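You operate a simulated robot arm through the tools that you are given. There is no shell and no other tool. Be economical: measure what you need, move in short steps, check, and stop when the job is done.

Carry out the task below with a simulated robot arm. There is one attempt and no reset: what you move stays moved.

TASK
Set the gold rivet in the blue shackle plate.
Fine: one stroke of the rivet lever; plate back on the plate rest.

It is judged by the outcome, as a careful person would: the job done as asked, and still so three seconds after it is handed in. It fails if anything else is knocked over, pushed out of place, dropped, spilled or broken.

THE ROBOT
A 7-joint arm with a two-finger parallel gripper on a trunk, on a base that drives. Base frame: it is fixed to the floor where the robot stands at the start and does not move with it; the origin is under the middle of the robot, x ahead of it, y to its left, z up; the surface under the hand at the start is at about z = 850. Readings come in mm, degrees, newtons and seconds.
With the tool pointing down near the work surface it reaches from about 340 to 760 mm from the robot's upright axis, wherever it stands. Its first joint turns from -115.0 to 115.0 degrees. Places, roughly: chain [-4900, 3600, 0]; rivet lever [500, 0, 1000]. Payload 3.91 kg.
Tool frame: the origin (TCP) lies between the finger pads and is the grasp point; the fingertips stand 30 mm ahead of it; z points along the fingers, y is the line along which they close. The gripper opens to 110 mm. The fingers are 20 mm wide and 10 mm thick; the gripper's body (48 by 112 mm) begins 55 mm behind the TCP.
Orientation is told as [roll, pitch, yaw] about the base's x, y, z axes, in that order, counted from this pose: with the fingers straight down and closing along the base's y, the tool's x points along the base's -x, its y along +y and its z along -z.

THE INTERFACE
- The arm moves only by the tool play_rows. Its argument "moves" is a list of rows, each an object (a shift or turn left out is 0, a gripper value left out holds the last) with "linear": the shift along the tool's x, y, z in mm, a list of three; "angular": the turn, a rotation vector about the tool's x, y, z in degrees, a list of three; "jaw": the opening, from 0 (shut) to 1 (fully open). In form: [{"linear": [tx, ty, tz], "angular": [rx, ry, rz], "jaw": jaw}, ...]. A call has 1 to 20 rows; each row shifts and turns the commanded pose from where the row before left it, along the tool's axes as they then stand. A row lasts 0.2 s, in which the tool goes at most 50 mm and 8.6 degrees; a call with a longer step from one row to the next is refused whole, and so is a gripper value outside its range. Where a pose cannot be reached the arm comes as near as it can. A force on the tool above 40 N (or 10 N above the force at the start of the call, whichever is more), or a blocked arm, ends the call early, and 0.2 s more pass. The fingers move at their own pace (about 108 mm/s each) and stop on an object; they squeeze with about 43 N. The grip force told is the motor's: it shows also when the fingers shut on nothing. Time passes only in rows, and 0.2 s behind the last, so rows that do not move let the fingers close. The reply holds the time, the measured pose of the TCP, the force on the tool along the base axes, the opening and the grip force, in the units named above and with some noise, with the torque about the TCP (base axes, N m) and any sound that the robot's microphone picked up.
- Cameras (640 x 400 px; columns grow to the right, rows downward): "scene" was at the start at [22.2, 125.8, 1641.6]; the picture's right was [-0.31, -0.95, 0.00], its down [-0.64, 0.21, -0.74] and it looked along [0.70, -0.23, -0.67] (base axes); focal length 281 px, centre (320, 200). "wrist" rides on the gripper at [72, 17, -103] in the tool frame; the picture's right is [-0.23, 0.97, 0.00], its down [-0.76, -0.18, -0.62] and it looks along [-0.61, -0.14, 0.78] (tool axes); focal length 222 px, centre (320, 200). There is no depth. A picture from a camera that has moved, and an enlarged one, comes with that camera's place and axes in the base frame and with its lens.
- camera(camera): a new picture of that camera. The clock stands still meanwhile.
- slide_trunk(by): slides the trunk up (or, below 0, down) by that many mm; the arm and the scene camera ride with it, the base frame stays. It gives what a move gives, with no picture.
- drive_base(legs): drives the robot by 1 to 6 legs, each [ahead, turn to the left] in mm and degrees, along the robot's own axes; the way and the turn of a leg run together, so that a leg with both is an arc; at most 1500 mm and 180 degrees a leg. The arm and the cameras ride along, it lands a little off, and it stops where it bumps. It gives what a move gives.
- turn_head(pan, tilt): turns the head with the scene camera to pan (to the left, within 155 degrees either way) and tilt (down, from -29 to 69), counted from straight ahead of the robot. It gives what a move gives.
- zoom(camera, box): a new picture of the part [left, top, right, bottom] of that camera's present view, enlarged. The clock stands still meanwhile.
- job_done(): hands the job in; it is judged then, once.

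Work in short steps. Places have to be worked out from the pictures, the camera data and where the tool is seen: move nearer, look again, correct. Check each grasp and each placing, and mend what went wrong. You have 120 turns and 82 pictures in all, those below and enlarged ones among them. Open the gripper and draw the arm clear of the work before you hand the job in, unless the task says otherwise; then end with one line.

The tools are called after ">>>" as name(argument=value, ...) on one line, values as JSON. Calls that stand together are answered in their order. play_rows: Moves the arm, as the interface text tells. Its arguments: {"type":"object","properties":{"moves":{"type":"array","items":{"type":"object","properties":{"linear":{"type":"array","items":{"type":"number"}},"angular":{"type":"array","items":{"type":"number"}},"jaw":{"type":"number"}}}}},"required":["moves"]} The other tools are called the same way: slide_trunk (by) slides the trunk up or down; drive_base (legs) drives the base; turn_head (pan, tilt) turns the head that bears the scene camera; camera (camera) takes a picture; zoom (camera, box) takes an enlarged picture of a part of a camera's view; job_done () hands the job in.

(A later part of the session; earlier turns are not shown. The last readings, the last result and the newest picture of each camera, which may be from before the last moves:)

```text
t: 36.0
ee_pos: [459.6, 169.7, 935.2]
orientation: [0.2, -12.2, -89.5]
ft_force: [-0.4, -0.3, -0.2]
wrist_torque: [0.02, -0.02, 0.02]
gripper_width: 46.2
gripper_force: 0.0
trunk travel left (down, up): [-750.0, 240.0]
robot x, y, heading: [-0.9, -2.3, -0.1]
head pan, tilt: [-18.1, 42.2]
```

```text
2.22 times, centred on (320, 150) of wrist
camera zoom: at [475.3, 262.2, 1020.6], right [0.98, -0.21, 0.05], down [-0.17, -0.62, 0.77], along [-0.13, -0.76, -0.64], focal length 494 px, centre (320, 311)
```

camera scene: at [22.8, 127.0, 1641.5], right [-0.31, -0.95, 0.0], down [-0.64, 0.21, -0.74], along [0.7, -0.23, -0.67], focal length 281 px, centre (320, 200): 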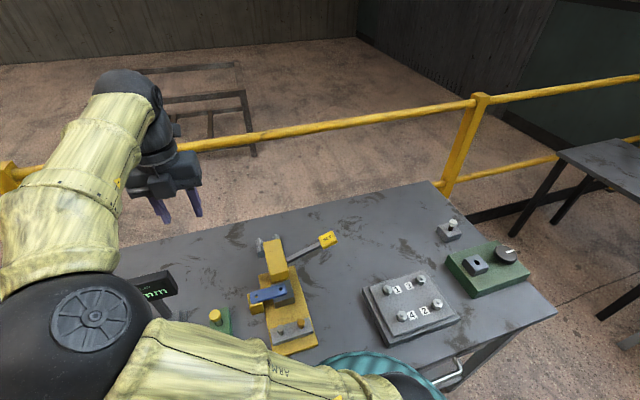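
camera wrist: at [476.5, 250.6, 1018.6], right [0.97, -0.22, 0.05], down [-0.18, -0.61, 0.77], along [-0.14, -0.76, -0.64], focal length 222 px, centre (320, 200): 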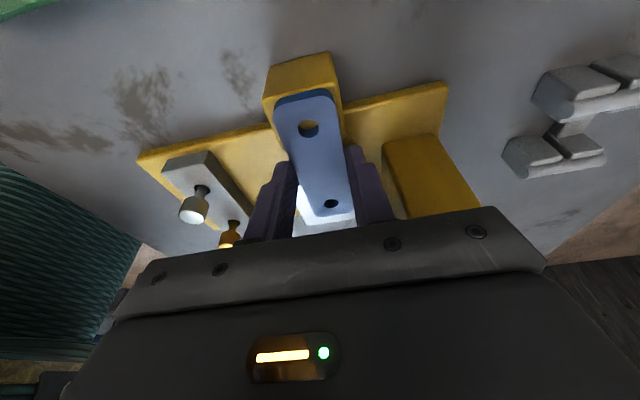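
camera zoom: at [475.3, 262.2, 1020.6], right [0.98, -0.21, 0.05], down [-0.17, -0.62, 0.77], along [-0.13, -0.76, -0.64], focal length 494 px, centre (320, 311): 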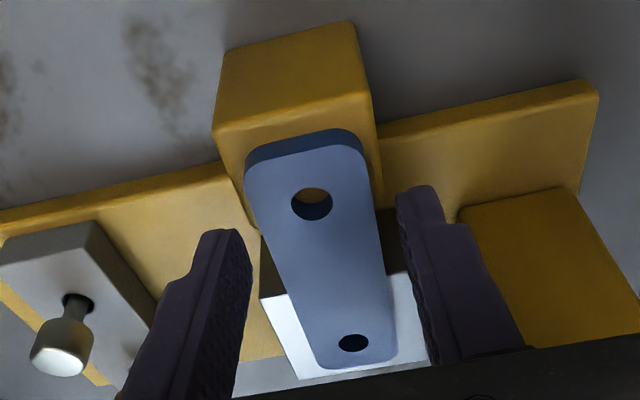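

Well placed. Grip and slide -3 mm in y, then release.

>>> play_rows(moves=[{"linear": [0.1, 0, 0.5], "jaw": 0}, {}, {}, {}, {"linear": [-1.5, 0, 0.3]}, {"linear": [-1.4, 0, 0.3]}, {}, {}])

>>> play_rows(moves=[{"jaw": 0.42}, {}, {}, {"linear": [0, 0, -30]}, {"linear": [10, 0, -45]}, {"linear": [10, 0, -45]}, {"linear": [0, 0, -45]}, {"linear": [0, 0, -45]}, {"linear": [0, 0, -45]}, {"linear": [0, 0, -45]}, {"angular": [0, 6.1, 0]}, {"angular": [0, 6.1, 0]}])

>>> camera(camera="scene")

```text
t: 37.8
ee_pos: [460.5, 166.0, 935.1]
orientation: [0.1, -12.0, -89.5]
ft_force: [0.3, 1.4, 1.1]
wrist_torque: [0.13, -0.07, 0.04]
gripper_width: 33.9
gripper_force: 42.6
trunk travel left (down, up): [-750.0, 240.0]
robot x, y, heading: [0.9, 2.2, -0.1]
head pan, tilt: [-18.1, 42.2]
```

```text
t: 40.4
ee_pos: [458.0, 247.2, 1225.7]
orientation: [0.1, 0.1, -89.6]
ft_force: [-0.5, 0.5, -0.8]
wrist_torque: [-0.01, 0.02, -0.01]
gripper_width: 46.2
gripper_force: 0.1
trunk travel left (down, up): [-750.0, 240.0]
robot x, y, heading: [0.2, -0.5, 0.0]
head pan, tilt: [-18.1, 42.2]
```

```text
41 pictures are left
camera scene: at [22.2, 125.3, 1641.6], right [-0.31, -0.95, 0.0], down [-0.64, 0.21, -0.74], along [0.7, -0.23, -0.67], focal length 281 px, centre (320, 200)
```

scene: 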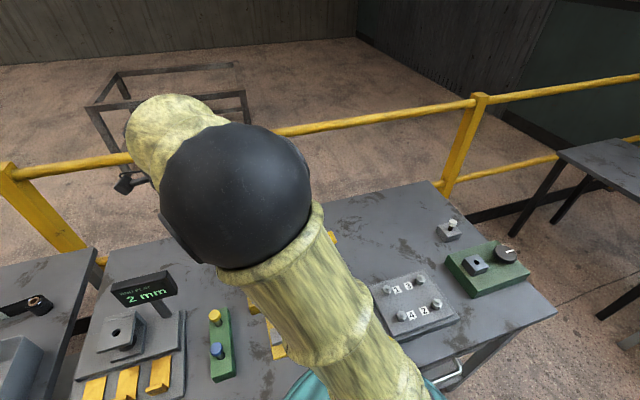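

Arm occludes; turning the hand the further 90° (needed anyway) cleared the view before.

>>> play_rows(moves=[{"angular": [0, 0, 8.2]}, {"angular": [0, 0, 8.2]}, {"angular": [0, 0, 8.2]}, {"angular": [0, 0, 8.2]}, {"angular": [0, 0, 8.2]}, {"angular": [0, 0, 8.2]}, {"angular": [0, 0, 8.2]}, {"angular": [0, 0, 8.2]}, {"angular": [0, 0, 8.2]}, {"angular": [0, 0, 8.2]}, {"angular": [0, 0, 8.2]}, {"linear": [0, -20, -30]}, {}])

>>> zoom(camera="scene", box=[235, 270, 315, 320])

```text
t: 43.2
ee_pos: [459.1, 269.0, 1254.5]
orientation: [-0.1, 0.2, -179.7]
ft_force: [-0.9, 0.0, 0.3]
wrist_torque: [0.0, 0.01, -0.02]
gripper_width: 46.2
gripper_force: 0.0
trunk travel left (down, up): [-750.0, 240.0]
robot x, y, heading: [1.4, -1.8, 0.3]
head pan, tilt: [-18.1, 42.2]
```

```text
8.00 times, centred on (275, 295) of scene
camera zoom: at [22.4, 125.7, 1641.6], right [-0.31, -0.95, 0.0], down [-0.64, 0.21, -0.74], along [0.7, -0.23, -0.67], focal length 2245 px, centre (680, -560)
```

zoom: 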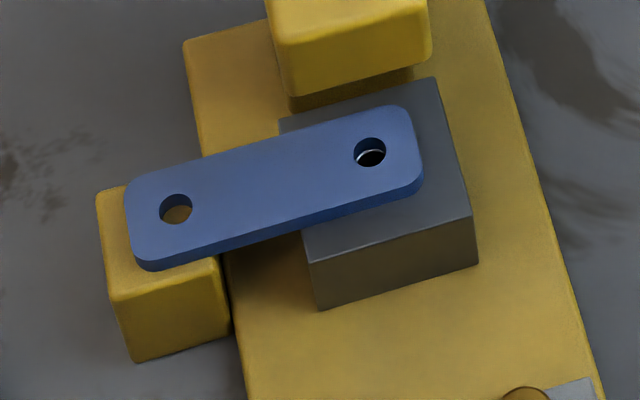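

The holes are now aligned within about half a millimetre. For a forward-leaning rivet grasp I need more room, so I'll check behind before backing up.

>>> turn_head(pan=150, tilt=45)

>>> camera(camera="scene")

```text
t: 45.7
ee_pos: [459.1, 268.5, 1254.3]
orientation: [-0.1, 0.1, -179.8]
ft_force: [-0.2, 0.8, -0.4]
wrist_torque: [0.04, 0.02, 0.02]
gripper_width: 45.8
gripper_force: 0.1
trunk travel left (down, up): [-750.0, 240.0]
robot x, y, heading: [-0.6, 3.0, 0.4]
head pan, tilt: [150.0, 45.0]
```

```text
39 pictures are left
camera scene: at [-127.5, 192.4, 1637.6], right [0.5, 0.87, 0.0], down [0.61, -0.35, -0.71], along [-0.61, 0.35, -0.71], focal length 281 px, centre (320, 200)
```

scene: 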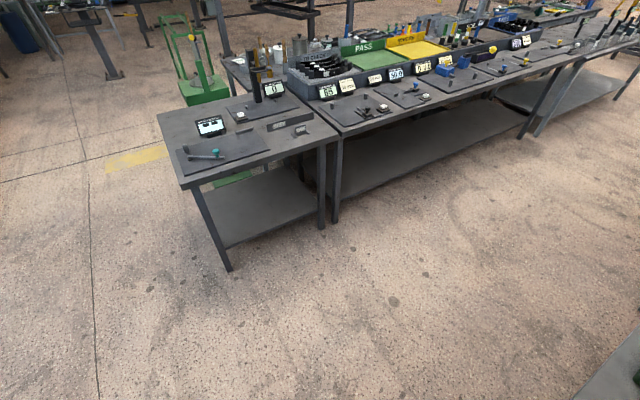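

Clear behind. Return the head and back up 230 mm.

>>> drive_base(legs=[[-230, 0]])

>>> turn_head(pan=-5, tilt=42)

```text
t: 47.6
ee_pos: [230.5, 267.2, 1254.2]
orientation: [-0.1, 0.1, -179.7]
ft_force: [0.5, 0.2, -0.2]
wrist_torque: [-0.01, 0.01, -0.02]
gripper_width: 46.2
gripper_force: 0.1
trunk travel left (down, up): [-750.0, 240.0]
robot x, y, heading: [-227.4, -0.8, 0.3]
head pan, tilt: [150.0, 45.0]
```

```text
t: 50.0
ee_pos: [229.8, 267.2, 1254.0]
orientation: [-0.2, 0.1, -179.6]
ft_force: [-0.1, 0.2, -0.5]
wrist_torque: [-0.03, 0.0, 0.01]
gripper_width: 46.1
gripper_force: 0.2
trunk travel left (down, up): [-750.0, 240.0]
robot x, y, heading: [-224.6, -3.3, 0.2]
head pan, tilt: [-5.0, 42.0]
```

Move the hand in front of the tray and pitch it forward 60° (fingers 30° below horizontal, pointing +x).

>>> play_rows(moves=[{"linear": [3.3, 33, 25]}, {"linear": [3.3, 33, 25]}, {"linear": [3.3, 33, 25]}, {"linear": [3.3, 33, 25]}, {"linear": [3.3, 33, 25]}, {"linear": [3.3, 32, 25]}, {"angular": [0, 8.5, 0]}, {"angular": [0, 8.5, 0]}, {"angular": [0, 8.5, 0]}, {"angular": [0, 8.5, 0]}, {"angular": [0, 8.5, 0]}, {"angular": [0, 8.5, 0]}, {"angular": [0, 8.5, 0]}, {}])

>>> camera(camera="wrist")

>>> camera(camera="scene")

```text
t: 53.0
ee_pos: [274.8, 77.5, 1110.0]
orientation: [-0.4, 59.8, 179.8]
ft_force: [0.1, -0.4, 1.0]
wrist_torque: [0.0, 0.0, 0.03]
gripper_width: 46.3
gripper_force: 0.2
out of reach, approached as far as the arm can: row 10, 12, 13
trunk travel left (down, up): [-750.0, 240.0]
robot x, y, heading: [-231.3, -3.5, 0.1]
head pan, tilt: [-5.0, 42.0]
```

```text
38 pictures are left
camera wrist: at [222.8, 60.9, 1223.7], right [-0.11, -0.97, -0.2], down [-0.92, 0.17, -0.34], along [0.37, 0.15, -0.92], focal length 222 px, centre (320, 200)
```

wrist: 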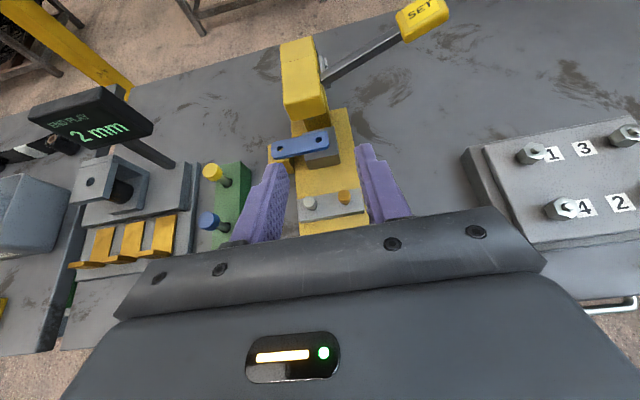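

```text
37 pictures are left
camera scene: at [-202.7, 143.0, 1642.0], right [-0.09, -1.0, 0.0], down [-0.67, 0.06, -0.74], along [0.74, -0.06, -0.67], focal length 281 px, centre (320, 200)
```

scene: 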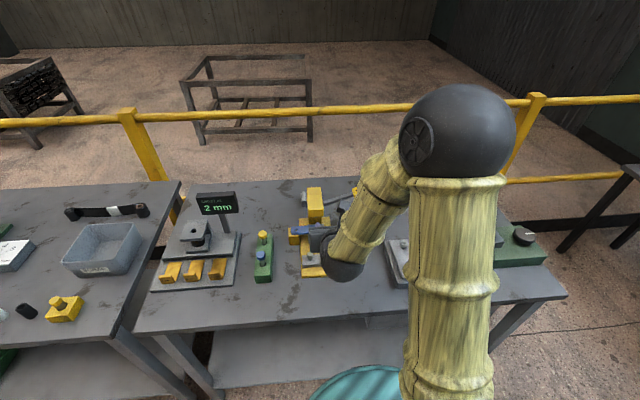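

Excellent view. Zoom on the rivet tray and plate.

>>> zoom(camera="wrist", box=[260, 120, 388, 200])

>>> zoom(camera="wrist", box=[290, 180, 370, 230])

```text
5.00 times, centred on (324, 160) of wrist
camera zoom: at [222.8, 60.9, 1223.7], right [-0.11, -0.97, -0.2], down [-0.92, 0.17, -0.34], along [0.37, 0.15, -0.92], focal length 1111 px, centre (300, 400)
```

zoom: 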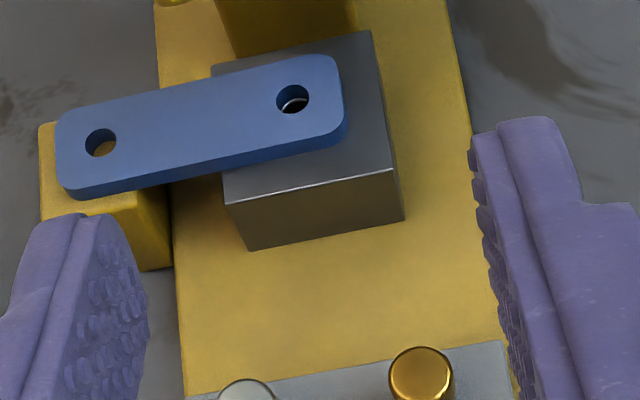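

```text
8.00 times, centred on (330, 205) of wrist
camera zoom: at [222.8, 60.9, 1223.7], right [-0.11, -0.97, -0.2], down [-0.92, 0.17, -0.34], along [0.37, 0.15, -0.92], focal length 1777 px, centre (240, 160)
```

zoom: 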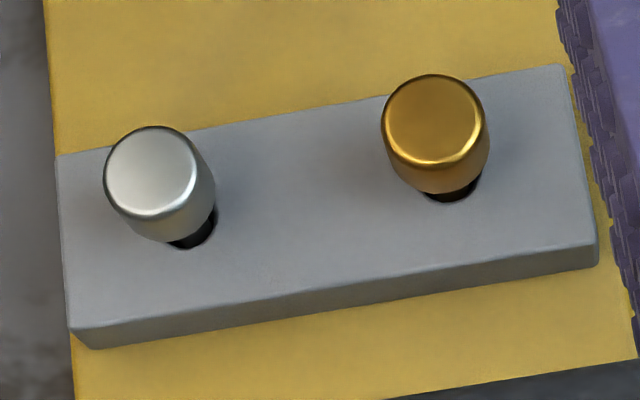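

Gold rivet head top at about (354,72,904), 20 mm wide, ~13 mm tall. I move to a pre-grasp point 60 mm back along the tool axis.

>>> play_rows(moves=[{"linear": [-35.6, 1.4, 22.9]}, {"linear": [-35.6, 1.4, 22.9]}, {"linear": [-35.6, 1.4, 22.9]}, {"linear": [-35.6, 1.4, 22.9]}, {}])

```text
t: 54.2
ee_pos: [284.3, 72.8, 941.2]
orientation: [-0.2, 59.8, -179.9]
ft_force: [0.6, 0.6, -0.1]
wrist_torque: [-0.02, 0.03, 0.02]
gripper_width: 46.4
gripper_force: 0.0
trunk travel left (down, up): [-750.0, 240.0]
robot x, y, heading: [-227.7, 3.2, 0.2]
head pan, tilt: [-5.0, 42.0]
```

On target. Take a picture to refine the alignment with the rivet.

>>> zoom(camera="wrist", box=[220, 40, 420, 220])

```text
2.22 times, centred on (320, 130) of wrist
camera zoom: at [231.3, 56.9, 1054.9], right [-0.11, -0.97, -0.2], down [-0.92, 0.17, -0.34], along [0.37, 0.15, -0.92], focal length 494 px, centre (320, 356)
```

zoom: 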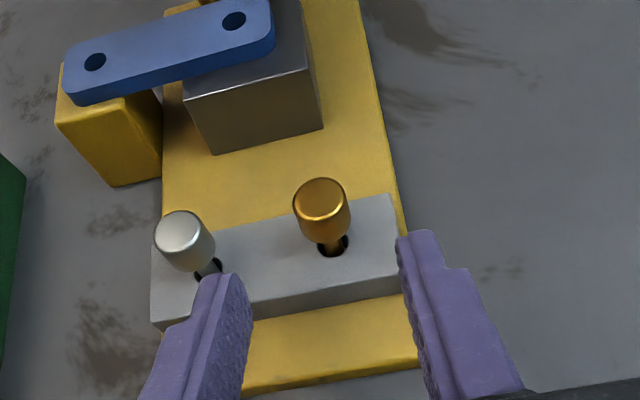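

Refined: rivet head centre ≈(352,73,901). Advance 58 mm along the axis.

>>> play_rows(moves=[{"linear": [-0.3, -0.2, 20]}, {"linear": [-0.3, -0.2, 20]}, {"linear": [-0.4, 0, 12]}, {"linear": [0, 0, 6]}, {}])

>>> zoom(camera="wrist", box=[220, 40, 420, 220])

```text
t: 55.5
ee_pos: [333.9, 73.8, 910.1]
orientation: [-0.2, 59.5, -179.9]
ft_force: [1.2, -0.4, -0.2]
wrist_torque: [0.0, 0.03, 0.0]
gripper_width: 46.0
gripper_force: 0.1
trunk travel left (down, up): [-750.0, 240.0]
robot x, y, heading: [-225.0, -2.5, 0.1]
head pan, tilt: [-5.0, 42.0]
```

```text
2.22 times, centred on (320, 130) of wrist
camera zoom: at [280.8, 57.1, 1023.9], right [-0.11, -0.97, -0.2], down [-0.92, 0.17, -0.34], along [0.37, 0.15, -0.92], focal length 494 px, centre (320, 356)
```

zoom: 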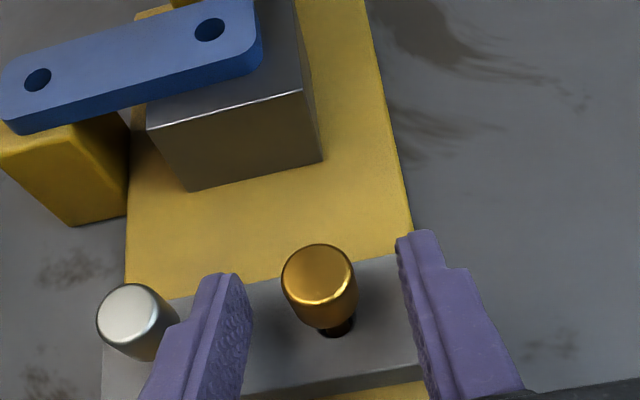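

Well centred. Close on the rivet.

>>> play_rows(moves=[{"jaw": 0.25}, {"jaw": 0.0}, {}, {}])

>>> zoom(camera="wrist", box=[220, 40, 420, 220])

```text
t: 56.5
ee_pos: [334.5, 73.9, 909.8]
orientation: [-0.3, 59.6, -179.9]
ft_force: [-0.9, 0.9, 0.1]
wrist_torque: [0.01, 0.02, -0.02]
gripper_width: 18.3
gripper_force: 42.7
trunk travel left (down, up): [-750.0, 240.0]
robot x, y, heading: [-226.4, 6.8, -0.1]
head pan, tilt: [-5.0, 42.0]
```

```text
2.22 times, centred on (320, 130) of wrist
camera zoom: at [280.7, 57.0, 1023.9], right [-0.11, -0.97, -0.2], down [-0.92, 0.17, -0.34], along [0.37, 0.15, -0.92], focal length 494 px, centre (320, 356)
```

zoom: 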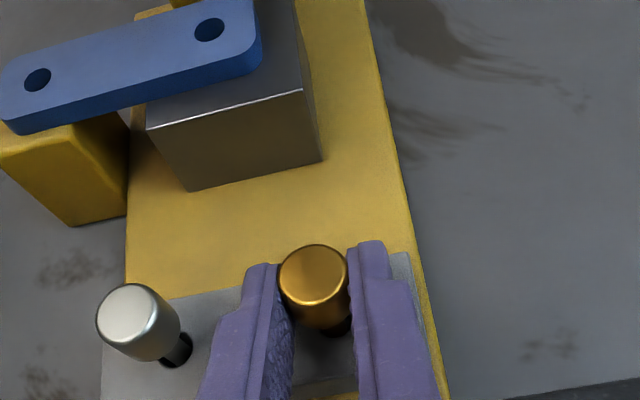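

Gripped (18.3 mm). Lift straight up 50 mm.

>>> play_rows(moves=[{"linear": [8.7, 0, -5]}, {"linear": [17.3, 0, -10]}, {"linear": [17.3, 0, -10]}, {}])

>>> camera(camera="wrist")

>>> camera(camera="scene")

```text
t: 57.5
ee_pos: [333.5, 72.8, 961.0]
orientation: [-0.2, 59.6, -179.8]
ft_force: [0.1, 0.6, -1.2]
wrist_torque: [-0.01, 0.04, -0.02]
gripper_width: 18.2
gripper_force: 42.5
trunk travel left (down, up): [-750.0, 240.0]
robot x, y, heading: [-230.9, -2.6, -0.1]
head pan, tilt: [-5.0, 42.0]
```

```text
31 pictures are left
camera wrist: at [280.2, 56.4, 1074.3], right [-0.11, -0.97, -0.2], down [-0.92, 0.17, -0.34], along [0.37, 0.14, -0.92], focal length 222 px, centre (320, 200)
```

wrist: 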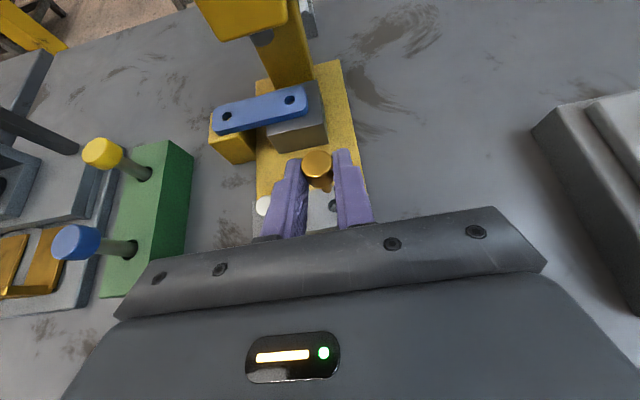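

```text
30 pictures are left
camera scene: at [-202.0, 144.1, 1641.9], right [-0.09, -1.0, 0.0], down [-0.67, 0.06, -0.74], along [0.74, -0.06, -0.67], focal length 281 px, centre (320, 200)
```

scene: 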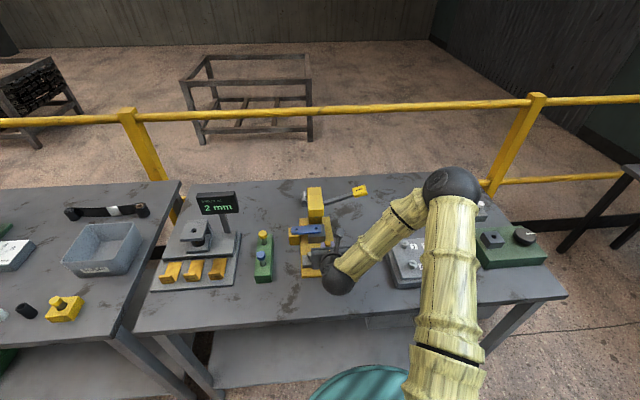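

Rivet is up. Zoom to see the shank, plate hole and punch.

>>> zoom(camera="wrist", box=[220, 20, 380, 200])

>>> zoom(camera="scene", box=[280, 200, 360, 300])

```text
2.22 times, centred on (300, 110) of wrist
camera zoom: at [280.2, 56.4, 1074.3], right [-0.11, -0.97, -0.2], down [-0.92, 0.17, -0.34], along [0.37, 0.14, -0.92], focal length 494 px, centre (364, 400)
```

zoom: 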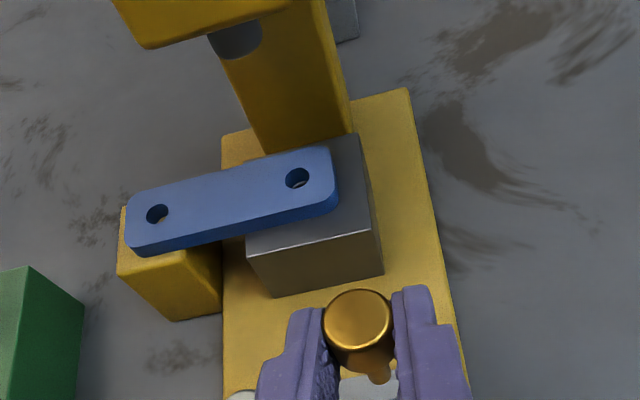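

```text
4.00 times, centred on (320, 250) of scene
camera zoom: at [-202.0, 144.1, 1641.9], right [-0.09, -1.0, 0.0], down [-0.67, 0.06, -0.74], along [0.74, -0.06, -0.67], focal length 1122 px, centre (320, 0)
```

zoom: 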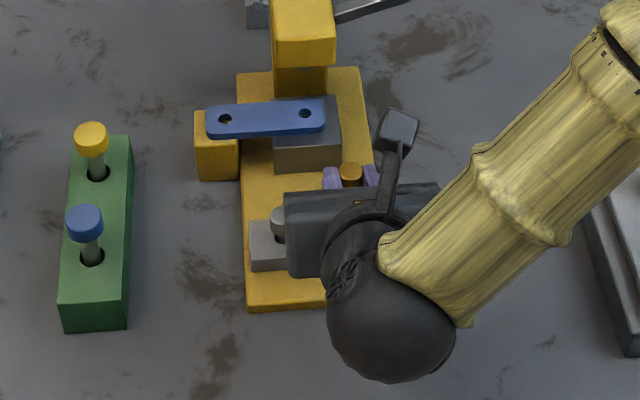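

Rivet is ~36 mm long; held top ≈958, shank tip ≈922, with plate top at ≈910 and punch at ≈972. Move sideways +26.5 mm and forward 85 mm first, then check.

>>> play_rows(moves=[{"linear": [0, -13.2, 0]}, {"linear": [0, -13.2, 0]}, {"linear": [13.5, 0, 25]}, {"linear": [14, 0, 24.5]}, {"linear": [12, 0, 24]}, {}])

>>> zoom(camera="wrist", box=[240, 60, 400, 200])

```text
t: 58.9
ee_pos: [417.1, 99.4, 956.9]
orientation: [-0.3, 59.6, -179.9]
ft_force: [1.7, -0.4, -1.0]
wrist_torque: [0.02, -0.02, -0.01]
gripper_width: 18.1
gripper_force: 43.1
trunk travel left (down, up): [-750.0, 240.0]
robot x, y, heading: [-225.8, 0.8, 0.2]
head pan, tilt: [-5.0, 42.0]
```

```text
2.86 times, centred on (320, 130) of wrist
camera zoom: at [363.2, 82.9, 1071.0], right [-0.11, -0.97, -0.2], down [-0.92, 0.17, -0.34], along [0.37, 0.15, -0.92], focal length 635 px, centre (320, 400)
```

zoom: 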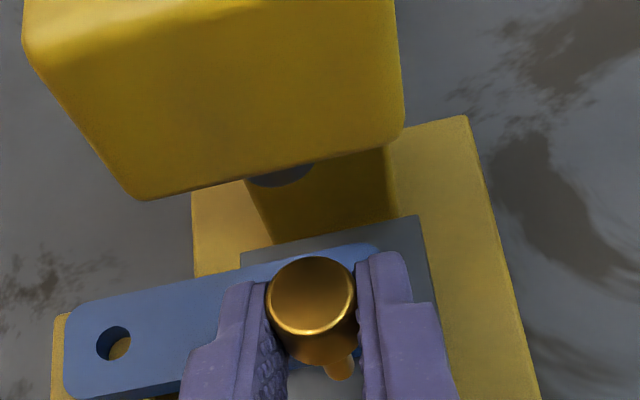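

Using the +y hole as reference, the target hole is at (459.7,100.4); rivet is at (435,100.4). Forward 24.6 mm.

>>> play_rows(moves=[{"linear": [6.2, 0, 10.7]}, {"linear": [6.1, 0, 10.6]}, {}])

>>> zoom(camera="wrist", box=[240, 60, 400, 200])

>>> zoom(camera="scene", box=[290, 205, 350, 255])

```text
t: 59.6
ee_pos: [440.6, 99.9, 957.1]
orientation: [-0.2, 59.6, -179.8]
ft_force: [0.3, 0.5, 0.1]
wrist_torque: [0.01, 0.03, 0.02]
gripper_width: 18.3
gripper_force: 42.8
trunk travel left (down, up): [-750.0, 240.0]
robot x, y, heading: [-231.9, 0.1, -0.0]
head pan, tilt: [-5.0, 42.0]
```

```text
2.86 times, centred on (320, 130) of wrist
camera zoom: at [387.7, 83.3, 1070.8], right [-0.11, -0.97, -0.2], down [-0.92, 0.17, -0.34], along [0.37, 0.15, -0.92], focal length 635 px, centre (320, 400)
```

zoom: 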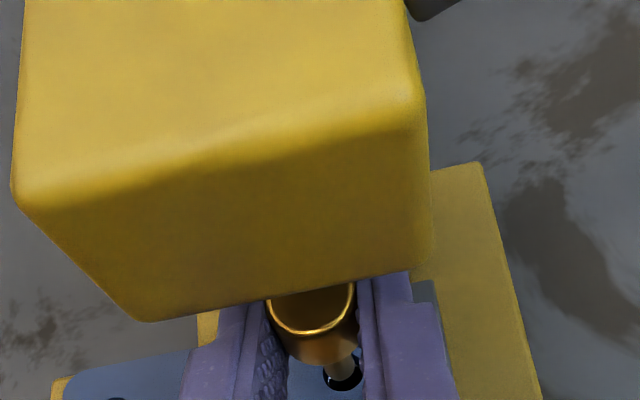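

```text
8.00 times, centred on (320, 230) of scene
camera zoom: at [-202.2, 144.0, 1641.9], right [-0.09, -1.0, 0.0], down [-0.67, 0.06, -0.74], along [0.74, -0.06, -0.67], focal length 2245 px, centre (320, -40)
```

zoom: 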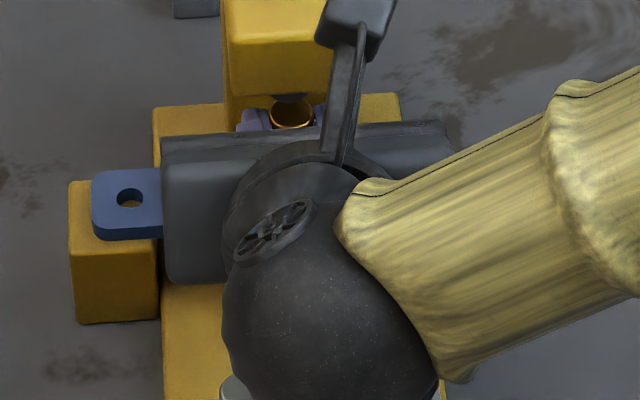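

The shank and the black hole ring are visible beneath the rivet. Zoom tightly.

>>> zoom(camera="wrist", box=[300, 170, 348, 210])

```text
10.00 times, centred on (324, 190) of wrist
camera zoom: at [387.7, 83.3, 1070.8], right [-0.11, -0.97, -0.2], down [-0.92, 0.17, -0.34], along [0.37, 0.15, -0.92], focal length 2221 px, centre (280, 300)
```

zoom: 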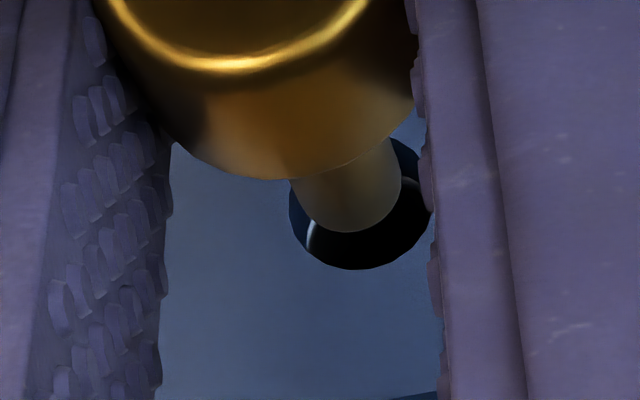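

Hole centre (460.4,101), shank tip ≈(459,101), 7.5 mm shank in an ~11.6 mm hole. Nudge +1 mm in x and lower 9 mm.

>>> play_rows(moves=[{"linear": [0.5, 0, 0.9]}, {"linear": [-2.6, 0, 1.5]}, {"linear": [-2.6, 0, 1.5]}, {"linear": [-2.6, 0, 1.5]}, {}])

>>> zoom(camera="wrist", box=[300, 170, 348, 210])

```text
t: 60.9
ee_pos: [441.5, 99.5, 946.9]
orientation: [-0.2, 59.6, -180.0]
ft_force: [0.6, 0.3, 0.6]
wrist_torque: [0.01, 0.05, 0.01]
gripper_width: 18.3
gripper_force: 42.9
trunk travel left (down, up): [-750.0, 240.0]
robot x, y, heading: [-234.5, -2.7, -0.1]
head pan, tilt: [-5.0, 42.0]
```

```text
10.00 times, centred on (324, 190) of wrist
camera zoom: at [389.0, 83.5, 1061.5], right [-0.11, -0.97, -0.2], down [-0.92, 0.17, -0.34], along [0.37, 0.15, -0.92], focal length 2221 px, centre (280, 300)
```

zoom: 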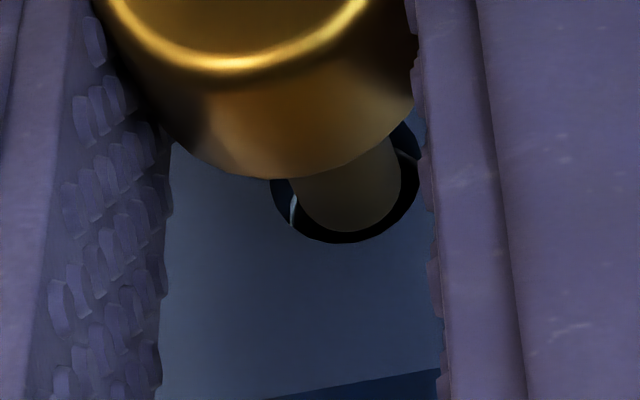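

Tip is inside the hole outline; add +0.8 mm in x and keep lowering.

>>> play_rows(moves=[{"linear": [0.4, 0, 0.7]}, {"linear": [-2.2, 0, 1.3]}, {"linear": [-2.2, 0, 1.3]}, {"linear": [-2.2, 0, 1.3]}, {}])

>>> zoom(camera="wrist", box=[300, 170, 348, 210])

```text
t: 62.0
ee_pos: [442.5, 101.0, 939.6]
orientation: [-0.2, 59.6, -179.9]
ft_force: [-1.0, -0.5, 0.3]
wrist_torque: [-0.01, 0.01, -0.02]
gripper_width: 18.3
gripper_force: 43.0
trunk travel left (down, up): [-750.0, 240.0]
robot x, y, heading: [-231.4, -0.6, 0.2]
head pan, tilt: [-5.0, 42.0]
```

```text
10.00 times, centred on (324, 190) of wrist
camera zoom: at [389.9, 83.6, 1053.6], right [-0.11, -0.97, -0.2], down [-0.92, 0.17, -0.34], along [0.37, 0.15, -0.92], focal length 2221 px, centre (280, 300)
```

zoom: 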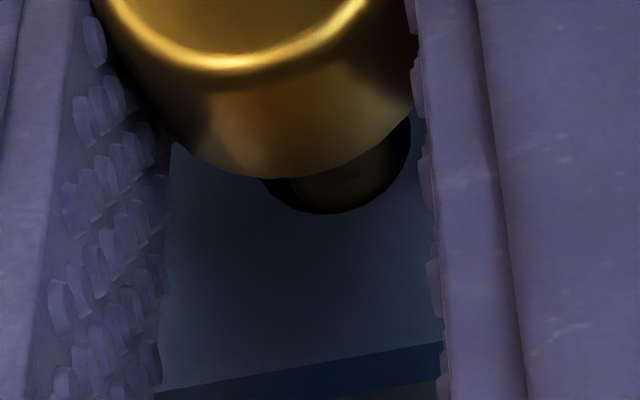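

The shank has entered the plate hole without force. Continue lowering in small steps.

>>> play_rows(moves=[{"linear": [-1.7, 0, 1]}, {"linear": [-1.7, 0, 1]}, {"linear": [-1.7, 0, 1]}, {}])

```text
t: 63.0
ee_pos: [441.9, 101.4, 933.7]
orientation: [-0.3, 59.6, -179.9]
ft_force: [-0.2, 0.3, -0.7]
wrist_torque: [-0.01, 0.02, -0.02]
gripper_width: 18.3
gripper_force: 43.0
trunk travel left (down, up): [-750.0, 240.0]
robot x, y, heading: [-226.9, 0.0, 0.2]
head pan, tilt: [-5.0, 42.0]
```

No force yet and the tip should be inside the anvil. A few more millimetres.

>>> play_rows(moves=[{"linear": [-1.3, 0, 0.75]}, {"linear": [-1.3, 0, 0.75]}, {"linear": [-0.9, 0, 0.5]}, {}])

>>> zoom(camera="wrist", box=[280, 150, 360, 210])

```text
t: 64.0
ee_pos: [443.5, 101.9, 931.7]
orientation: [-0.3, 59.8, -180.1]
ft_force: [-0.1, -0.5, 8.6]
wrist_torque: [0.0, -0.19, -0.07]
gripper_width: 18.2
gripper_force: 43.4
trunk travel left (down, up): [-750.0, 240.0]
robot x, y, heading: [-228.3, -1.4, -0.2]
head pan, tilt: [-5.0, 42.0]
```

```text
6.67 times, centred on (320, 180) of wrist
camera zoom: at [389.4, 83.8, 1045.7], right [-0.11, -0.97, -0.2], down [-0.92, 0.17, -0.34], along [0.37, 0.15, -0.92], focal length 1481 px, centre (320, 333)
```

zoom: 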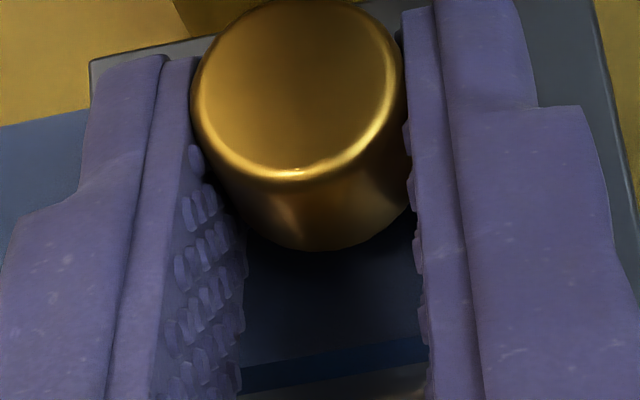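

8.6 N: fingertips touch the plate, as predicted, with the shank in the anvil. Raise 0.8 mm and release.

>>> play_rows(moves=[{"linear": [0.7, 0, -0.4]}, {"jaw": 0.22}, {"jaw": 0.4}, {}, {}])

>>> zoom(camera="wrist", box=[280, 150, 360, 210])

```text
t: 65.2
ee_pos: [442.6, 101.4, 931.0]
orientation: [-0.2, 59.6, -179.9]
ft_force: [-1.6, 0.1, 9.0]
wrist_torque: [0.19, -0.17, -0.03]
gripper_width: 43.8
gripper_force: 0.2
trunk travel left (down, up): [-750.0, 240.0]
robot x, y, heading: [-228.2, -2.8, -0.3]
head pan, tilt: [-5.0, 42.0]
```

```text
6.67 times, centred on (320, 180) of wrist
camera zoom: at [389.0, 83.8, 1045.8], right [-0.11, -0.97, -0.2], down [-0.92, 0.17, -0.34], along [0.37, 0.15, -0.92], focal length 1481 px, centre (320, 333)
```

zoom: 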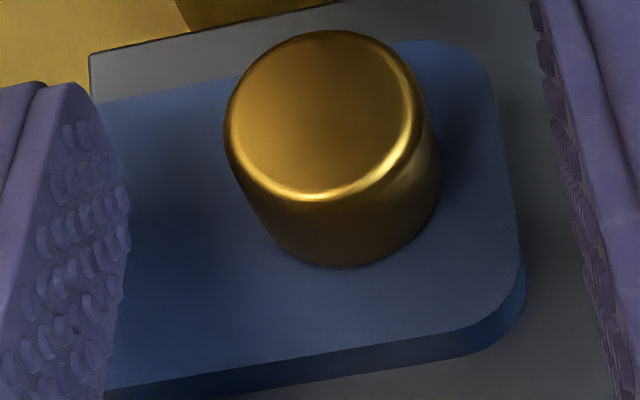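

The rivet head sits on the plate. Back the hand out up-and-back along its axis.

>>> play_rows(moves=[{"linear": [2.6, 0, -1.5]}, {"linear": [0, 0, -20]}, {"linear": [0, 0, -35]}, {"linear": [0, 0, -35]}, {"linear": [20, 0, -30]}, {"linear": [40, 0, -25], "jaw": 0.0}, {"linear": [40, 0, -20]}, {}])

>>> camera(camera="wrist")

```text
t: 67.0
ee_pos: [352.7, 98.7, 1102.4]
orientation: [-0.1, 59.6, -179.9]
ft_force: [-0.4, -0.2, 1.0]
wrist_torque: [0.0, 0.0, 0.01]
gripper_width: 0.1
gripper_force: 37.5
trunk travel left (down, up): [-750.0, 240.0]
robot x, y, heading: [-230.2, 1.1, 0.2]
head pan, tilt: [-5.0, 42.0]
```

```text
19 pictures are left
camera wrist: at [298.8, 81.9, 1217.1], right [-0.11, -0.97, -0.2], down [-0.92, 0.17, -0.34], along [0.37, 0.15, -0.92], focal length 222 px, centre (320, 200)
```

wrist: 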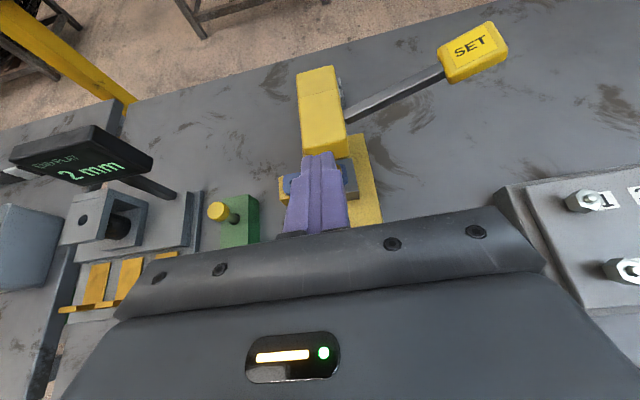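

Handle confirmed near (477,-44,1057); lever root near (478,74,1005). Move right then forward to hover with closed fingertips over the handle.

>>> play_rows(moves=[{"linear": [0, 35.3, 0]}, {"linear": [0, 35.3, 0]}, {"linear": [0, 35.3, 0]}, {"linear": [0, 35.3, 0]}, {"linear": [21.4, 0, 28.4]}, {"linear": [21.4, 0, 28.4]}, {"linear": [21.4, 0, 28.4]}, {}])

>>> camera(camera="wrist")

```text
t: 68.8
ee_pos: [458.0, -41.9, 1116.1]
orientation: [-0.2, 59.6, -179.9]
ft_force: [0.0, 0.5, 0.6]
wrist_torque: [-0.02, -0.02, -0.02]
gripper_width: 0.0
gripper_force: 37.6
trunk travel left (down, up): [-750.0, 240.0]
robot x, y, heading: [-233.9, -2.0, -0.0]
head pan, tilt: [-5.0, 42.0]
```

```text
18 pictures are left
camera wrist: at [404.7, -58.6, 1229.9], right [-0.11, -0.97, -0.2], down [-0.92, 0.17, -0.34], along [0.37, 0.15, -0.92], focal length 222 px, centre (320, 200)
```

wrist: 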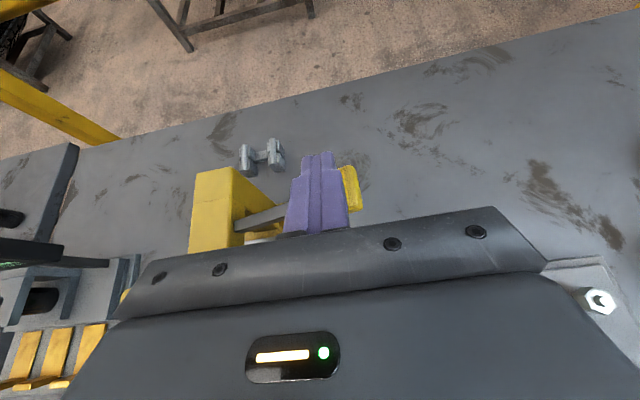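

Fingers are over the handle. Push down steadily, drifting slightly outward with the arc.

>>> play_rows(moves=[{"linear": [-5.2, 0, 3]}, {"linear": [-5.2, 0, 3]}, {"linear": [-2.6, 0, 1.5]}, {"linear": [-2.6, 0, 1.5]}, {"linear": [-2.6, 0, 1.5]}, {"linear": [-2.6, 0, 1.5]}, {"linear": [-2.6, 0.6, 1.5]}, {"linear": [-2.6, 0.6, 1.5]}, {"linear": [-2.6, 0.6, 1.5]}, {"linear": [-2.6, 0.6, 1.5]}, {"linear": [-2.6, 0.6, 1.5]}, {"linear": [-2.6, 0.6, 1.5]}])

```text
t: 71.5
ee_pos: [457.0, -44.8, 1072.7]
orientation: [-0.2, 59.7, -179.9]
ft_force: [-0.5, -2.4, 3.3]
wrist_torque: [-0.04, -0.06, -0.03]
gripper_width: 0.0
gripper_force: 37.6
trunk travel left (down, up): [-750.0, 240.0]
robot x, y, heading: [-226.5, 2.8, 0.4]
head pan, tilt: [-5.0, 42.0]
```

Light contact; lever is moving. Continue down.

>>> play_rows(moves=[{"linear": [-3.5, 0.6, 2]}, {"linear": [-3.5, 0.6, 2]}, {"linear": [-3.5, 0.6, 2]}, {"linear": [-3.5, 0.6, 2]}, {"linear": [-3.5, 0.6, 2]}, {"linear": [-3.5, 0.6, 2]}, {"linear": [-3.5, 0.4, 2]}, {"linear": [-3.5, 0.3, 2]}, {"linear": [-3.5, 0, 2]}, {"linear": [-3.5, 0, 2]}])

>>> camera(camera="wrist")

```text
t: 73.7
ee_pos: [456.2, -49.0, 1032.6]
orientation: [-0.2, 59.6, -179.9]
ft_force: [0.5, -3.2, 5.3]
wrist_torque: [-0.09, -0.11, -0.04]
gripper_width: 0.0
gripper_force: 37.7
trunk travel left (down, up): [-750.0, 240.0]
robot x, y, heading: [-230.2, -1.1, -0.0]
head pan, tilt: [-5.0, 42.0]
```

```text
17 pictures are left
camera wrist: at [403.7, -66.0, 1147.3], right [-0.11, -0.97, -0.2], down [-0.92, 0.17, -0.34], along [0.37, 0.14, -0.92], focal length 222 px, centre (320, 200)
```

wrist: 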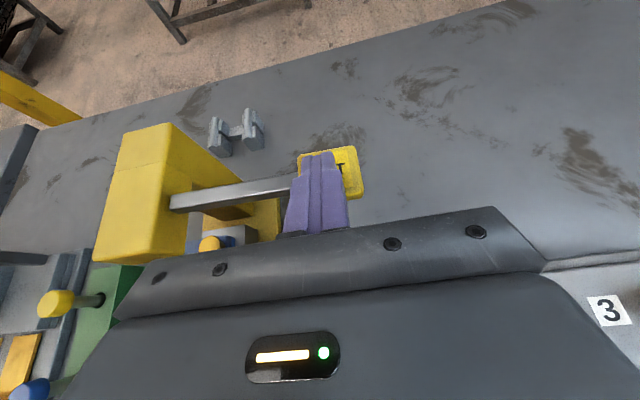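

The lever follows, now roughly level. Continue down.

>>> play_rows(moves=[{"linear": [-3.5, 0, 2]}, {"linear": [-3.5, 0, 2]}, {"linear": [-3.5, 0, 2]}, {"linear": [-3.5, 0, 2]}, {"linear": [-3.5, 0, 2]}, {"linear": [-3.5, -0.3, 2]}, {"linear": [-3.5, -0.3, 2]}, {"linear": [-3.5, -0.4, 2]}, {"linear": [-3.5, -0.4, 2]}, {"linear": [-3.5, -0.5, 2]}])

```text
t: 75.0
ee_pos: [458.1, -49.3, 1020.8]
orientation: [0.3, 60.8, -179.4]
ft_force: [-8.8, -1.5, 16.2]
wrist_torque: [0.02, -0.13, -0.01]
gripper_width: 0.0
gripper_force: 37.5
trunk travel left (down, up): [-750.0, 240.0]
robot x, y, heading: [-228.4, -3.1, -0.0]
head pan, tilt: [-5.0, 42.0]
stopped in row 6: the force on the tool passed its limit at 43 N (the readings are from after the stop); the commanded pose is now the measured one
```

Force limit at handle ≈997: either the rivet being formed or the stop. Look at the press.

>>> zoom(camera="wrist", box=[80, 100, 380, 290])

```text
2.11 times, centred on (230, 195) of wrist
camera zoom: at [402.2, -65.2, 1134.4], right [-0.11, -0.97, -0.2], down [-0.92, 0.17, -0.36], along [0.39, 0.14, -0.91], focal length 468 px, centre (510, 210)
```

zoom: 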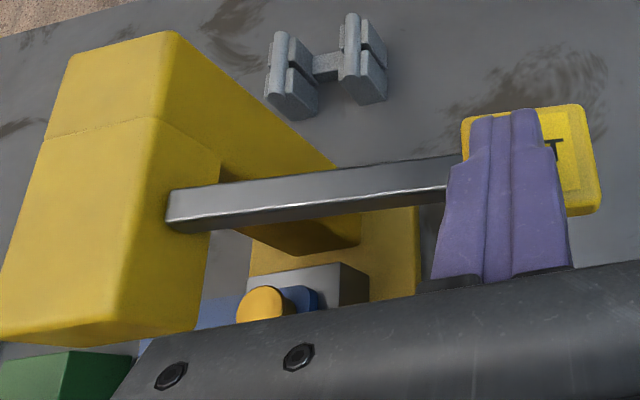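

The punch motion isn't visible from here. I'll press again to see whether the lever still yields or is at its stop.

>>> play_rows(moves=[{"linear": [-1.7, 0, 1]}, {"linear": [-1.7, 0, 1]}, {"linear": [-1.7, 0, 1]}, {"linear": [-1.7, 0, 1]}, {"linear": [-1.7, 0, 1]}, {"linear": [-1.7, 0, 1]}, {"linear": [-1.7, 0, 1]}])

```text
t: 75.7
ee_pos: [458.4, -48.8, 1020.6]
orientation: [0.4, 61.4, -179.2]
ft_force: [-10.8, -3.0, 17.6]
wrist_torque: [0.01, -0.13, -0.02]
gripper_width: 0.0
gripper_force: 37.5
trunk travel left (down, up): [-750.0, 240.0]
robot x, y, heading: [-230.2, -0.4, 0.2]
head pan, tilt: [-5.0, 42.0]
stopped in row 3: the force on the tool passed its limit at 42 N (the readings are from after the stop); the commanded pose is now the measured one
```

The tip force is on the handle and it doesn't yield: it is at its stop. Raise the hand gently and see whether the lever returns by itself.

>>> play_rows(moves=[{"linear": [2.6, 0, -1.5]}, {"linear": [3.5, 0, -2]}, {"linear": [5.2, 0, -3]}, {"linear": [8.7, 0, -5]}, {"linear": [17.3, 0, -10]}, {"linear": [26, 0, -15]}, {"linear": [26, 0, -15]}, {}])

>>> camera(camera="wrist")

```text
t: 77.5
ee_pos: [459.6, -48.9, 1119.7]
orientation: [0.5, 60.8, -179.4]
ft_force: [-0.4, 0.3, -0.6]
wrist_torque: [0.01, -0.02, 0.0]
gripper_width: 0.0
gripper_force: 37.4
trunk travel left (down, up): [-750.0, 240.0]
robot x, y, heading: [-226.0, 0.5, -0.1]
head pan, tilt: [-5.0, 42.0]
```

```text
15 pictures are left
camera wrist: at [404.2, -65.0, 1232.8], right [-0.11, -0.97, -0.2], down [-0.92, 0.17, -0.36], along [0.39, 0.14, -0.91], focal length 222 px, centre (320, 200)
```

wrist: 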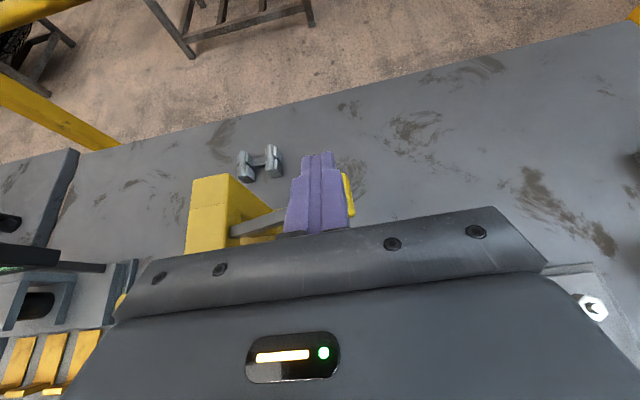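

The lever sprung back up. Withdraw and inspect the rivet.

>>> play_rows(moves=[{"linear": [-20, 0, -35]}, {"linear": [-20, 0, -35]}, {"linear": [-10, 0, -20]}, {"linear": [0, -36, 0]}, {"linear": [0, -36, 0]}, {"linear": [0, -36, 0]}, {"linear": [0, -36, 0]}, {}])

>>> zoom(camera="scene", box=[270, 180, 390, 255])

```text
t: 79.3
ee_pos: [356.3, 96.1, 1119.4]
orientation: [0.2, 60.9, -179.4]
ft_force: [-0.2, -0.1, 0.0]
wrist_torque: [-0.01, 0.04, 0.0]
gripper_width: 0.0
gripper_force: 37.5
trunk travel left (down, up): [-750.0, 240.0]
robot x, y, heading: [-227.8, -0.2, -0.1]
head pan, tilt: [-5.0, 42.0]
```

```text
5.33 times, centred on (330, 218) of scene
camera zoom: at [-202.3, 143.4, 1642.0], right [-0.09, -1.0, 0.0], down [-0.67, 0.06, -0.74], along [0.74, -0.06, -0.67], focal length 1497 px, centre (267, 107)
```

zoom: 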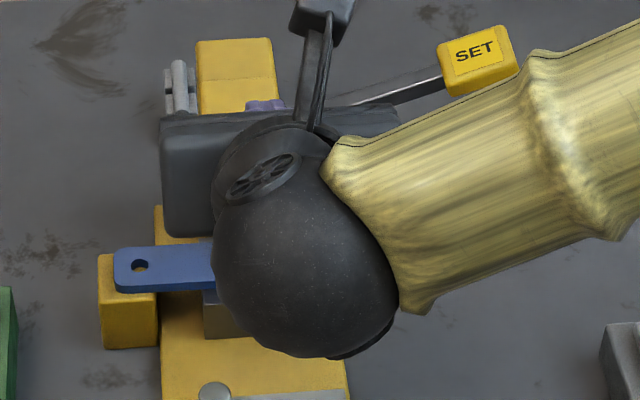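

Lever is back up. Lower the hand in front of the press to inspect the rivet with the wrist camera.

>>> play_rows(moves=[{"linear": [-37, 8, 8]}, {"linear": [-37, 8, 8]}, {"linear": [-37, 8, 8]}, {}])

>>> zoom(camera="wrist", box=[200, 40, 400, 190])

```text
t: 80.3
ee_pos: [322.4, 70.1, 1012.1]
orientation: [0.5, 61.0, -179.4]
ft_force: [0.5, 0.2, 0.0]
wrist_torque: [-0.01, 0.01, -0.04]
gripper_width: 0.2
gripper_force: 37.3
trunk travel left (down, up): [-750.0, 240.0]
robot x, y, heading: [-230.2, 1.3, -0.3]
head pan, tilt: [-5.0, 42.0]
```

```text
2.67 times, centred on (300, 115) of wrist
camera zoom: at [267.1, 54.6, 1123.9], right [-0.11, -0.97, -0.2], down [-0.92, 0.17, -0.36], along [0.39, 0.14, -0.91], focal length 592 px, centre (373, 427)
```

zoom: 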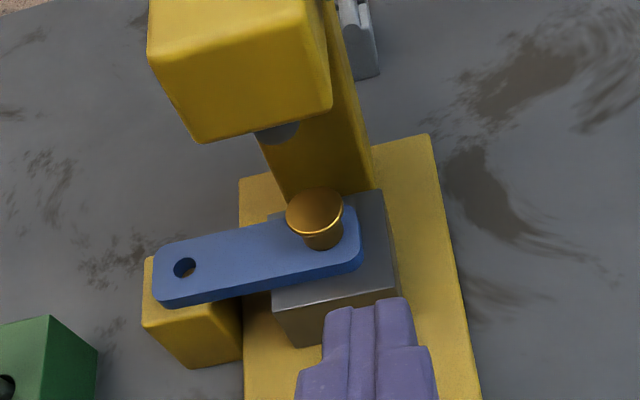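

The rivet is set: its head is now flared. Next: raise, level the hand, and drive forward again for the plate's return.

>>> play_rows(moves=[{"linear": [40, 0, -22]}, {"linear": [40, 0, -22]}, {"linear": [40, 0, -22]}, {"linear": [40, 0, -22]}, {"linear": [40, 0, -22]}, {"angular": [0, -8.6, 0]}, {"angular": [0, -8.6, 0]}, {"angular": [0, -8.6, 0]}, {"angular": [0, -8.6, 0]}, {"angular": [0, -8.6, 0]}, {"angular": [0, -8.6, 0]}, {"angular": [0, -8.6, 0]}, {"linear": [0, -40, 0]}, {"linear": [0, -40, 0]}, {"linear": [0, -40, 0]}, {"linear": [0, -40, 0]}, {}])

>>> drive_base(legs=[[228, 0]])

```text
t: 83.9
ee_pos: [322.0, 231.0, 1239.3]
orientation: [0.2, 0.7, -179.9]
ft_force: [0.2, -0.1, 0.2]
wrist_torque: [-0.02, 0.0, -0.01]
gripper_width: 0.0
gripper_force: 37.7
trunk travel left (down, up): [-750.0, 240.0]
robot x, y, heading: [-227.1, -2.9, -0.1]
head pan, tilt: [-5.0, 42.0]
```

```text
t: 85.8
ee_pos: [551.4, 232.6, 1238.6]
orientation: [0.2, 0.7, -179.7]
ft_force: [-0.3, 0.2, -0.3]
wrist_torque: [-0.02, 0.04, 0.02]
gripper_width: 0.1
gripper_force: 37.7
trunk travel left (down, up): [-750.0, 240.0]
robot x, y, heading: [-6.2, 2.3, 0.1]
head pan, tilt: [-5.0, 42.0]
```

Turn the hand back to close along x, lean 12°, and go look at the empty rest.

>>> play_rows(moves=[{"angular": [0, 0, -8.2]}, {"angular": [0, 0, -8.2]}, {"angular": [0, 0, -8.2]}, {"angular": [0, 0, -8.2]}, {"angular": [0, 0, -8.2]}, {"angular": [0, 0, -8.2]}, {"angular": [0, 0, -8.2]}, {"angular": [0, 0, -8.2]}, {"angular": [0, 0, -8.2]}, {"angular": [0, 0, -8.2]}, {"angular": [0, 0, -8.2]}, {"angular": [0, -6.5, 0], "jaw": 0.42}, {"angular": [0, -6.4, 0]}, {"linear": [8, 17.6, 34.7]}, {"linear": [8, 17.6, 34.7]}, {"linear": [8, 17.6, 34.7]}, {"linear": [8, 17.6, 34.7]}, {"linear": [8, 17.6, 34.7]}, {}])

>>> camera(camera="wrist")

```text
t: 89.8
ee_pos: [639.3, 233.3, 1060.6]
orientation: [0.8, -13.0, -89.7]
ft_force: [0.1, -0.6, -0.4]
wrist_torque: [0.03, 0.04, -0.02]
gripper_width: 46.1
gripper_force: 0.0
trunk travel left (down, up): [-750.0, 240.0]
robot x, y, heading: [1.4, -1.9, 0.1]
head pan, tilt: [-5.0, 42.0]
```

```text
12 pictures are left
camera wrist: at [654.6, 328.2, 1145.6], right [0.97, -0.21, 0.06], down [-0.18, -0.6, 0.78], along [-0.13, -0.77, -0.63], focal length 222 px, centre (320, 200)
```

wrist: 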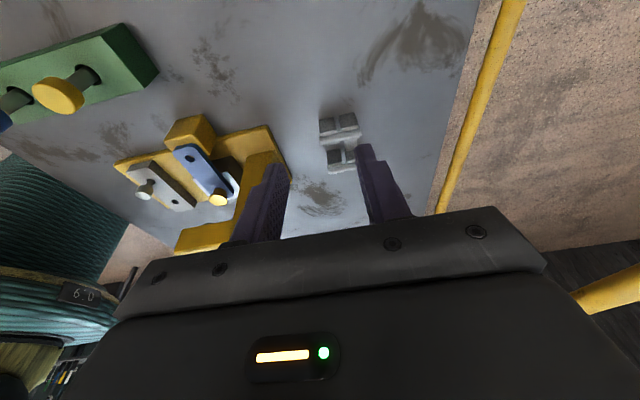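

Zoom on the rest.

>>> zoom(camera="wrist", box=[306, 104, 370, 180])

```text
5.26 times, centred on (338, 142) of wrist
camera zoom: at [654.6, 328.2, 1145.6], right [0.97, -0.21, 0.06], down [-0.18, -0.6, 0.78], along [-0.13, -0.77, -0.63], focal length 1169 px, centre (225, 505)
```

zoom: 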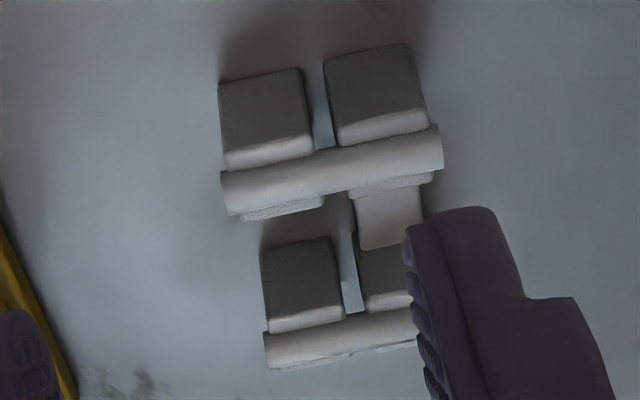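

The rods run across x on split blocks. Now go back to the plate on the press, correcting the small roll, and come down to the grip height.

>>> play_rows(moves=[{"linear": [-7, -35.8, 19.1], "angular": [0.8, 0.5, 0]}, {"linear": [-7, -35.8, 19.1]}, {"linear": [-7, -35.8, 19.1]}, {"linear": [-7, -35.8, 19.1]}, {"linear": [-7, -35.6, 19.1]}, {}])

```text
t: 91.2
ee_pos: [461.4, 175.5, 976.6]
orientation: [0.0, -12.6, -89.6]
ft_force: [0.5, 0.1, 0.1]
wrist_torque: [-0.03, 0.0, -0.02]
gripper_width: 46.3
gripper_force: 0.0
trunk travel left (down, up): [-750.0, 240.0]
robot x, y, heading: [-0.5, -2.0, 0.0]
head pan, tilt: [-5.0, 42.0]
```

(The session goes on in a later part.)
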